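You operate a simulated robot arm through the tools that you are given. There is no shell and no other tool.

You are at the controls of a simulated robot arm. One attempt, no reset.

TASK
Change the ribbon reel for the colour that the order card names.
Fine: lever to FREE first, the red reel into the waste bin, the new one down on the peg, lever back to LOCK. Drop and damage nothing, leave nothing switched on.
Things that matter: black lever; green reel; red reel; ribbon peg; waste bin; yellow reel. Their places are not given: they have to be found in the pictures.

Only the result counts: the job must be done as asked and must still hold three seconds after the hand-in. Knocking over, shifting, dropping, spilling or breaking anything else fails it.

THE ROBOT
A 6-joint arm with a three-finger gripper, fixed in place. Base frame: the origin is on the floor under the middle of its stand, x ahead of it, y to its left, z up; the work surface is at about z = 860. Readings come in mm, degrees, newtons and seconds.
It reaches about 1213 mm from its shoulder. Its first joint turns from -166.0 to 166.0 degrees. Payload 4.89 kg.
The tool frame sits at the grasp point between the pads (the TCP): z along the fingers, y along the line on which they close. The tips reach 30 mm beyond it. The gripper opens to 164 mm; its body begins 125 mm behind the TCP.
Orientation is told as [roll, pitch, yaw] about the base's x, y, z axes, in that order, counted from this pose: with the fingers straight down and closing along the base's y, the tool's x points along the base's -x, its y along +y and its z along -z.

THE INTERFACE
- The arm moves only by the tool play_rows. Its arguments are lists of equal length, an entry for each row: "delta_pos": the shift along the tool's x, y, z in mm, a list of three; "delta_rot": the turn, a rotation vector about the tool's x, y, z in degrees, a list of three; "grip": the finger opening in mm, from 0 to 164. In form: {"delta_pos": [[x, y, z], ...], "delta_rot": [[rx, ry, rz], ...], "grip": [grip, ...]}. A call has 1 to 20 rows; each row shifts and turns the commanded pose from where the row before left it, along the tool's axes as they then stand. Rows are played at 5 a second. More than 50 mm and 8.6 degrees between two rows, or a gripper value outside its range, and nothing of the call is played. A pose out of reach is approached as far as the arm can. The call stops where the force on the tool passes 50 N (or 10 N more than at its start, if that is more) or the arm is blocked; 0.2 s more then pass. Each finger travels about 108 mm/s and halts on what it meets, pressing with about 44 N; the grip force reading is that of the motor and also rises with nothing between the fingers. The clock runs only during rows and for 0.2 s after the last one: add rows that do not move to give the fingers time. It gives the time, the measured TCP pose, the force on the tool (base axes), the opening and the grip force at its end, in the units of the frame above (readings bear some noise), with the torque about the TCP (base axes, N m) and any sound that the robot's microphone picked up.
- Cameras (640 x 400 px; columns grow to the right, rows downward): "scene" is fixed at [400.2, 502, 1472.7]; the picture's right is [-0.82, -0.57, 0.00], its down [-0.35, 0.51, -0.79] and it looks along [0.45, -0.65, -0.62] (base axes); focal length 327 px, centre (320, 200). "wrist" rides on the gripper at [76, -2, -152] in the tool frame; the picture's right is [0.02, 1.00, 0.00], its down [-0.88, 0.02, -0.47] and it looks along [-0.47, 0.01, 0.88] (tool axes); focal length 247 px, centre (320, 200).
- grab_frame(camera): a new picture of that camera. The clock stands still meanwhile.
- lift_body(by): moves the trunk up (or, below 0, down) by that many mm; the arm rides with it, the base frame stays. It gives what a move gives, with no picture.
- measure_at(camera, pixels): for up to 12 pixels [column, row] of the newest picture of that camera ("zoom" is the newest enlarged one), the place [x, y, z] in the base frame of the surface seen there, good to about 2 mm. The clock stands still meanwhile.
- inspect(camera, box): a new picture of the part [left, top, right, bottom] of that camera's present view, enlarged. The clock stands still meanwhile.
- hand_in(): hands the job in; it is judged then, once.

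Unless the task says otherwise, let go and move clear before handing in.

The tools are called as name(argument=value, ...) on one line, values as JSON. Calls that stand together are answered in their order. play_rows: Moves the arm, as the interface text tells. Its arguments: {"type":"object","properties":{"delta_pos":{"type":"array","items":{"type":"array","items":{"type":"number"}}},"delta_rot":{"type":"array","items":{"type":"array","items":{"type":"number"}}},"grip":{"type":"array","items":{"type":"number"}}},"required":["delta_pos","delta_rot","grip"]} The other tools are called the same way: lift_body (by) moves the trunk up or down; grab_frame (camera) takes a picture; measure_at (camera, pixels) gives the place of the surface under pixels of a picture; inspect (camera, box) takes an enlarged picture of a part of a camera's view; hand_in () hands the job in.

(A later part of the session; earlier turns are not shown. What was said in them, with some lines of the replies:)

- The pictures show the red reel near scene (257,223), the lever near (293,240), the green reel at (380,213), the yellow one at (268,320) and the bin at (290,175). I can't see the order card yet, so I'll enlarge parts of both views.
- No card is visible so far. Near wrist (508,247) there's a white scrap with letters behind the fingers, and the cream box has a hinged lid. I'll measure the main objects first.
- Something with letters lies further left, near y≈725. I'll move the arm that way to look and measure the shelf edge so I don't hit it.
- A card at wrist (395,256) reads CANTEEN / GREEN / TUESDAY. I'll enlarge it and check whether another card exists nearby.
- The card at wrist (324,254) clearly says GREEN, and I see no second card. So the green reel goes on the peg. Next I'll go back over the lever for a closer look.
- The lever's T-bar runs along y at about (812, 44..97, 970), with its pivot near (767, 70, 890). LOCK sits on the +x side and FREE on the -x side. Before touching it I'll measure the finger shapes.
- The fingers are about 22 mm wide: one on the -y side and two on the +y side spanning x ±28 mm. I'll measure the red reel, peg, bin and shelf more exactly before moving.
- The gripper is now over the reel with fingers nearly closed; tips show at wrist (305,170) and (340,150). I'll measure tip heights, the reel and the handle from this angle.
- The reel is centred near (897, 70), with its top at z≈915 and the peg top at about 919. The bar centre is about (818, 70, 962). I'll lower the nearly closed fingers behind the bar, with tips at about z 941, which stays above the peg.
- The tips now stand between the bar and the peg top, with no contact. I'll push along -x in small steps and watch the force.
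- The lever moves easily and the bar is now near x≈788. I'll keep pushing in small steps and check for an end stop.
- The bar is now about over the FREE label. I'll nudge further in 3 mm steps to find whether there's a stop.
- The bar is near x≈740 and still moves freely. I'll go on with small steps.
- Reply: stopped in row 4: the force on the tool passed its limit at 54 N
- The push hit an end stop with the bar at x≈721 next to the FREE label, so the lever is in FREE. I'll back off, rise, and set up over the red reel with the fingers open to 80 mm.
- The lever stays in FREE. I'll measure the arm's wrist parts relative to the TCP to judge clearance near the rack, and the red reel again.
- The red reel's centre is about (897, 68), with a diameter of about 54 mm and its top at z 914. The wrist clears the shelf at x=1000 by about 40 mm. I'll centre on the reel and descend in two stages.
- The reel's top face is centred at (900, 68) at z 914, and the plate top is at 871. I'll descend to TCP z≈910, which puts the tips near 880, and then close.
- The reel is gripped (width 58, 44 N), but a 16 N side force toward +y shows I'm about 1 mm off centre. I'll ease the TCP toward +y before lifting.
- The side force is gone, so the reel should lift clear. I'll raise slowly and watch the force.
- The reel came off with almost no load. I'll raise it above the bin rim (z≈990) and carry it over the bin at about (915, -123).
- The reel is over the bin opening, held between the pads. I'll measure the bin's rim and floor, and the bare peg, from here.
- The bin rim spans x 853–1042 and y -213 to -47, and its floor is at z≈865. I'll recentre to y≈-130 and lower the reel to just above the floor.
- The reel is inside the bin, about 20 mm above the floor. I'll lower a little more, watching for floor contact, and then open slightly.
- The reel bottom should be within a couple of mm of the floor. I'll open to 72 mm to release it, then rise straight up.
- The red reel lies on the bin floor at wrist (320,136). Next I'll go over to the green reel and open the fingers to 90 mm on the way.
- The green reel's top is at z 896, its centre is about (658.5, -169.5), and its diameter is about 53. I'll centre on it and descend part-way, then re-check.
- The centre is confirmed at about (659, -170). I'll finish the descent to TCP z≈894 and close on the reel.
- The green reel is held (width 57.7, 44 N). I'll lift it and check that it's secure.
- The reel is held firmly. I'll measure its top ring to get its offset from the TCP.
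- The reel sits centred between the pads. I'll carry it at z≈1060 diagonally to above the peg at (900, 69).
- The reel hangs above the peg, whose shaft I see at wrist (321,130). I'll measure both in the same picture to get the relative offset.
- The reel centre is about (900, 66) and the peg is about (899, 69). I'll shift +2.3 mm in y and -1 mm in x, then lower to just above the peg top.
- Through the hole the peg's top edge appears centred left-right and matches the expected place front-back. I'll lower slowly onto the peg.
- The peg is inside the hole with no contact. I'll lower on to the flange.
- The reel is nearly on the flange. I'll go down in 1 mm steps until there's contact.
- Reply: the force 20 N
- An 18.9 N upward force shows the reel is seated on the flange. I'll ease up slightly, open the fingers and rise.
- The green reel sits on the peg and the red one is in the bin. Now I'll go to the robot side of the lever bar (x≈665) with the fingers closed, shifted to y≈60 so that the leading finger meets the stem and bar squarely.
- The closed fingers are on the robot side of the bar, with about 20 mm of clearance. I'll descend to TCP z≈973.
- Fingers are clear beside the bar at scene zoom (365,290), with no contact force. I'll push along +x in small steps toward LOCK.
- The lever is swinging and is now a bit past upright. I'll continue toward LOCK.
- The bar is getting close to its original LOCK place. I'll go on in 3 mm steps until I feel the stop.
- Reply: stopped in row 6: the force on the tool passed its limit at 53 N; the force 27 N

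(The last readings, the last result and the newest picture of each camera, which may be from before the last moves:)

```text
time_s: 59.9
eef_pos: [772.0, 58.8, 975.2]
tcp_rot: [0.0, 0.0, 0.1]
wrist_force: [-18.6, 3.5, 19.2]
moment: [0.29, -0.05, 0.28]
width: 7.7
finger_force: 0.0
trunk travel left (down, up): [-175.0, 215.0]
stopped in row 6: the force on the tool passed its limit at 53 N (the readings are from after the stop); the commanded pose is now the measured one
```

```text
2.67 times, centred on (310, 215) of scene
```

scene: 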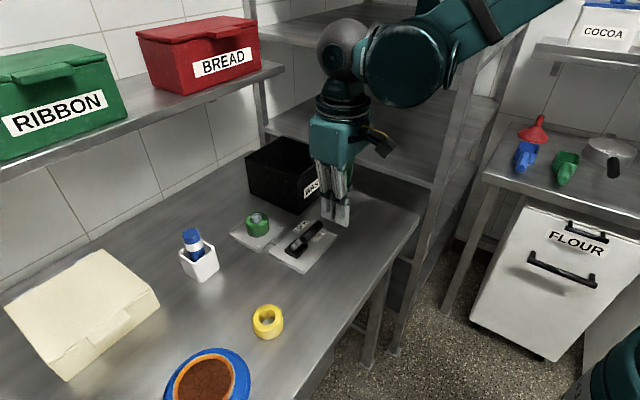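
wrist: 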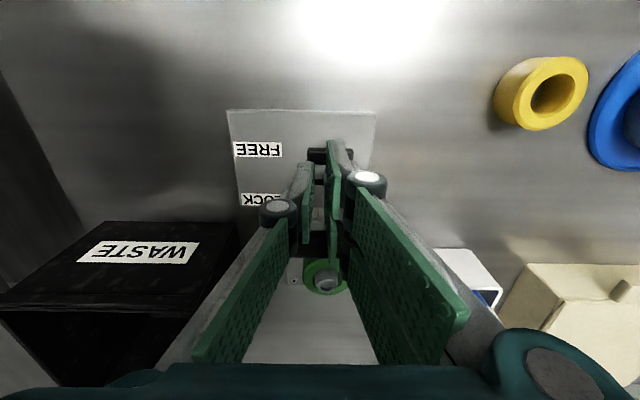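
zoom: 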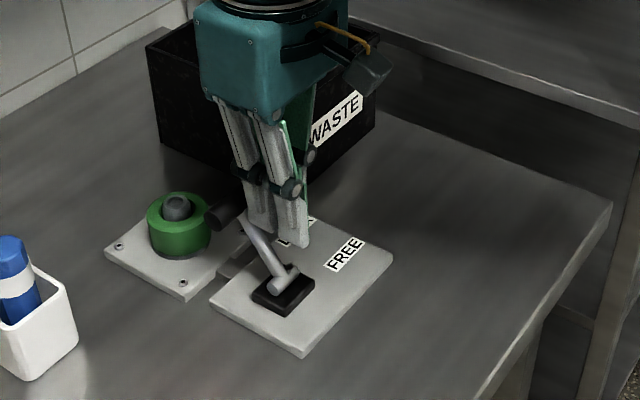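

The stop was felt at TCP x≈772, which is where I expected LOCK to be. I'll back away, rise and check.

play_rows(delta_pos=[[8, 0, 0], [15, 0, 0], [15, 0, 0], [0, 0, -30], [0, 0, -40], [0, 0, -40], [40, 0, -30], [40, 0, 0], [0, 0, 0]], delta_rot=[[0, 0, 0], [0, 0, 0], [0, 0, 0], [0, 0, 0], [0, 0, 0], [0, 0, 0], [0, 0, 0], [0, 0, 0], [0, 0, 0]], grip=[8, 8, 8, 8, 8, 8, 8, 8, 8])

grab_frame(camera="scene")

inspect(camera="scene", box=[220, 170, 350, 280])

grab_frame(camera="wrist")

```text
time_s: 61.9
eef_pos: [656.7, 60.8, 1114.0]
tcp_rot: [0.0, 0.0, 0.0]
wrist_force: [-1.1, -0.9, 0.3]
moment: [0.04, -0.18, 0.03]
width: 8.0
finger_force: 0.1
trunk travel left (down, up): [-175.0, 215.0]
```

```text
taken
```

scene: 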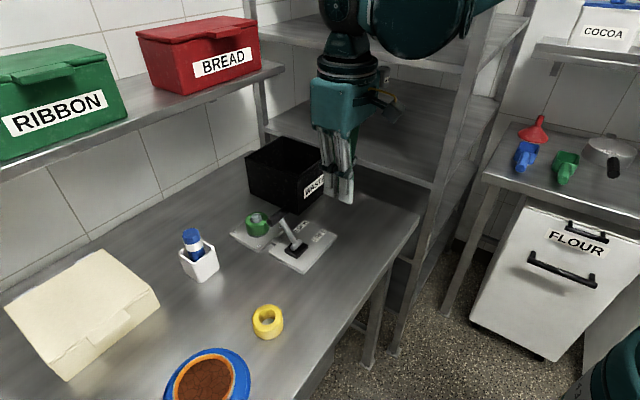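

```text
3.64 times, centred on (285, 225) of scene
```

zoom: 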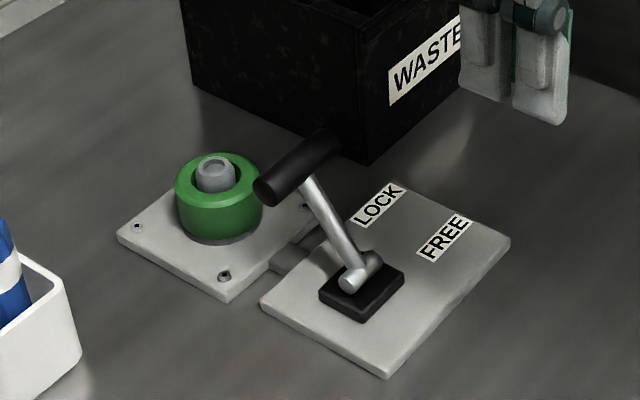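

```text
taken
```

wrist: 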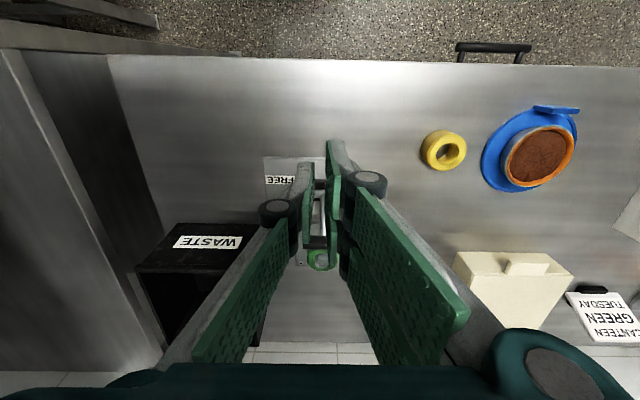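

The lever leans to LOCK again at scene zoom (297,167), with the green reel fully down on the flange. I'll check the bar's measured place against its starting place and the reel's height.

measure_at(camera="scene", pixels=[[283, 212], [257, 215], [275, 222], [292, 208], [258, 222], [262, 218]])

play_rows(delta_pos=[[20, 20, -30], [0, 40, -30], [0, 40, -30], [0, 40, -20], [0, 0, 0], [0, 0, 0]], delta_rot=[[0, 0, 0], [0, 0, 0], [0, 0, 0], [0, 0, 0], [0, 0, 0], [0, 0, 0]], grip=[8, 40, 80, 120, 120, 120])

grab_frame(camera="wrist")

inspect(camera="wrist", box=[140, 130, 340, 290])

inspect(camera="scene", box=[220, 130, 350, 280])

```text
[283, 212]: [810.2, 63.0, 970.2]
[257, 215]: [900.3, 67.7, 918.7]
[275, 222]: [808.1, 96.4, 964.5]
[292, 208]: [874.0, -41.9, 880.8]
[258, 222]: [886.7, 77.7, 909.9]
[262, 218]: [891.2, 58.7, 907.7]
```

```text
time_s: 63.3
eef_pos: [635.9, 202.5, 1224.7]
tcp_rot: [0.0, 0.0, 0.0]
wrist_force: [-1.2, 0.3, 0.3]
moment: [-0.07, 0.01, 0.03]
width: 120.1
finger_force: 0.0
trunk travel left (down, up): [-175.0, 215.0]
```

```text
taken
```

wrist: 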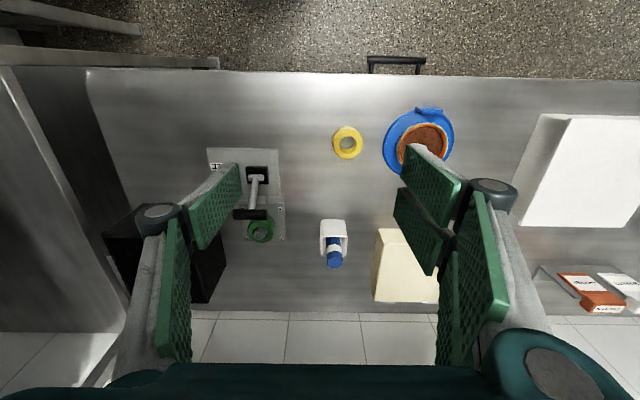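

```text
2.50 times, centred on (240, 210) of wrist
```

zoom: 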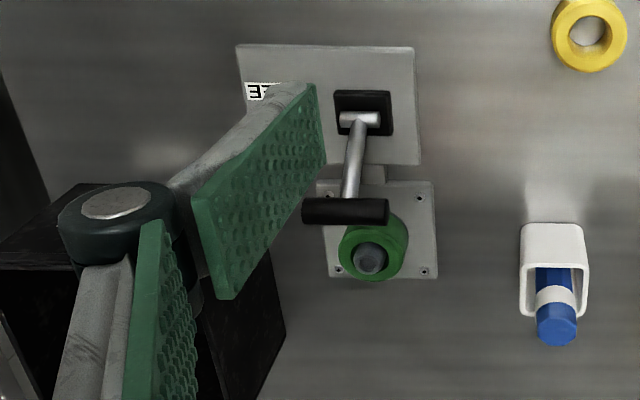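

```text
2.67 times, centred on (285, 205) of scene
```

zoom: 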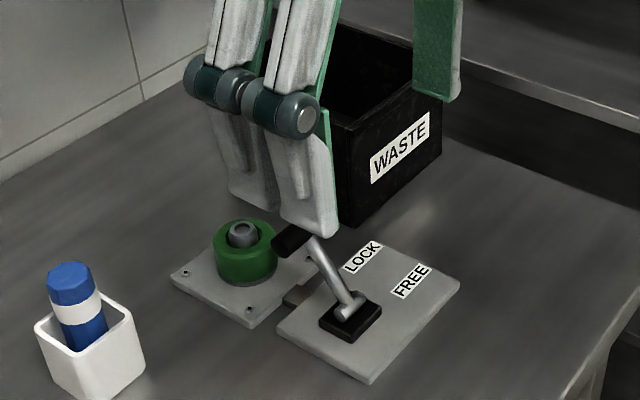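

Measured bar place (810, 63, 970) agrees with the start (812, 63, 970) within error. To be exact, I'll compare using the same zoom box as before.

inspect(camera="scene", box=[225, 190, 345, 280])

measure_at(camera="zoom", pixels=[[315, 75], [260, 135], [345, 190], [193, 113], [190, 130], [190, 190], [260, 145], [160, 135]])

```text
4.44 times, centred on (285, 235) of scene
```

zoom: 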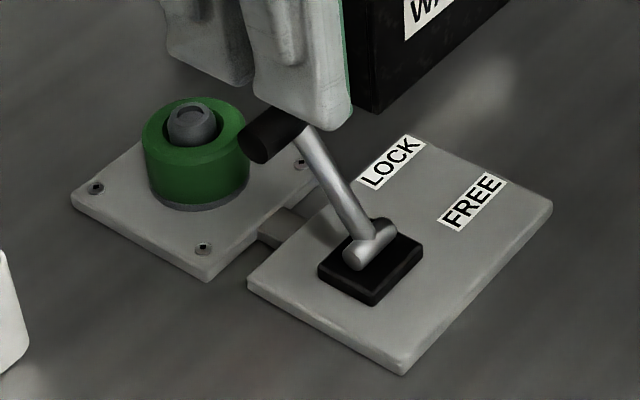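

```text
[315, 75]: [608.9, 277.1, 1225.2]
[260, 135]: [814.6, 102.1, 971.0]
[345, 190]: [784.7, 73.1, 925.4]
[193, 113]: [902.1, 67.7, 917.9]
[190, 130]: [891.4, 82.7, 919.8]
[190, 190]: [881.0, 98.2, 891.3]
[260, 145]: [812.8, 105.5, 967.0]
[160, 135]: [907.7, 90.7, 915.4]
```

In the same zoom box, the bar end (260,135) measures (814.6, 102, 971), the same as at the start, so the lever is fully in LOCK. The green reel sits at the height the red one had, the red reel is in the bin, and the arm is clear. Handing in.

hand_in()

```text
The job is handed in.
```

The ribbon reel is changed to green, the colour on the order card (CANTEEN / GREEN / TUESDAY), and the job is handed in. I haven't seen the judge's result.

- **Lever:** I moved it to FREE first. It is now back in LOCK, pushed to its stop, and measures at its starting position.
- **Red reel:** it is lying on the floor of the waste bin. I lowered it in and let go just above the floor.
- **Green reel:** it is fully down on the peg, at the same height the red one was.
- **Everything else:** I touched nothing else, dropped nothing and switched nothing on. The gripper was empty and clear of the work when I handed in.
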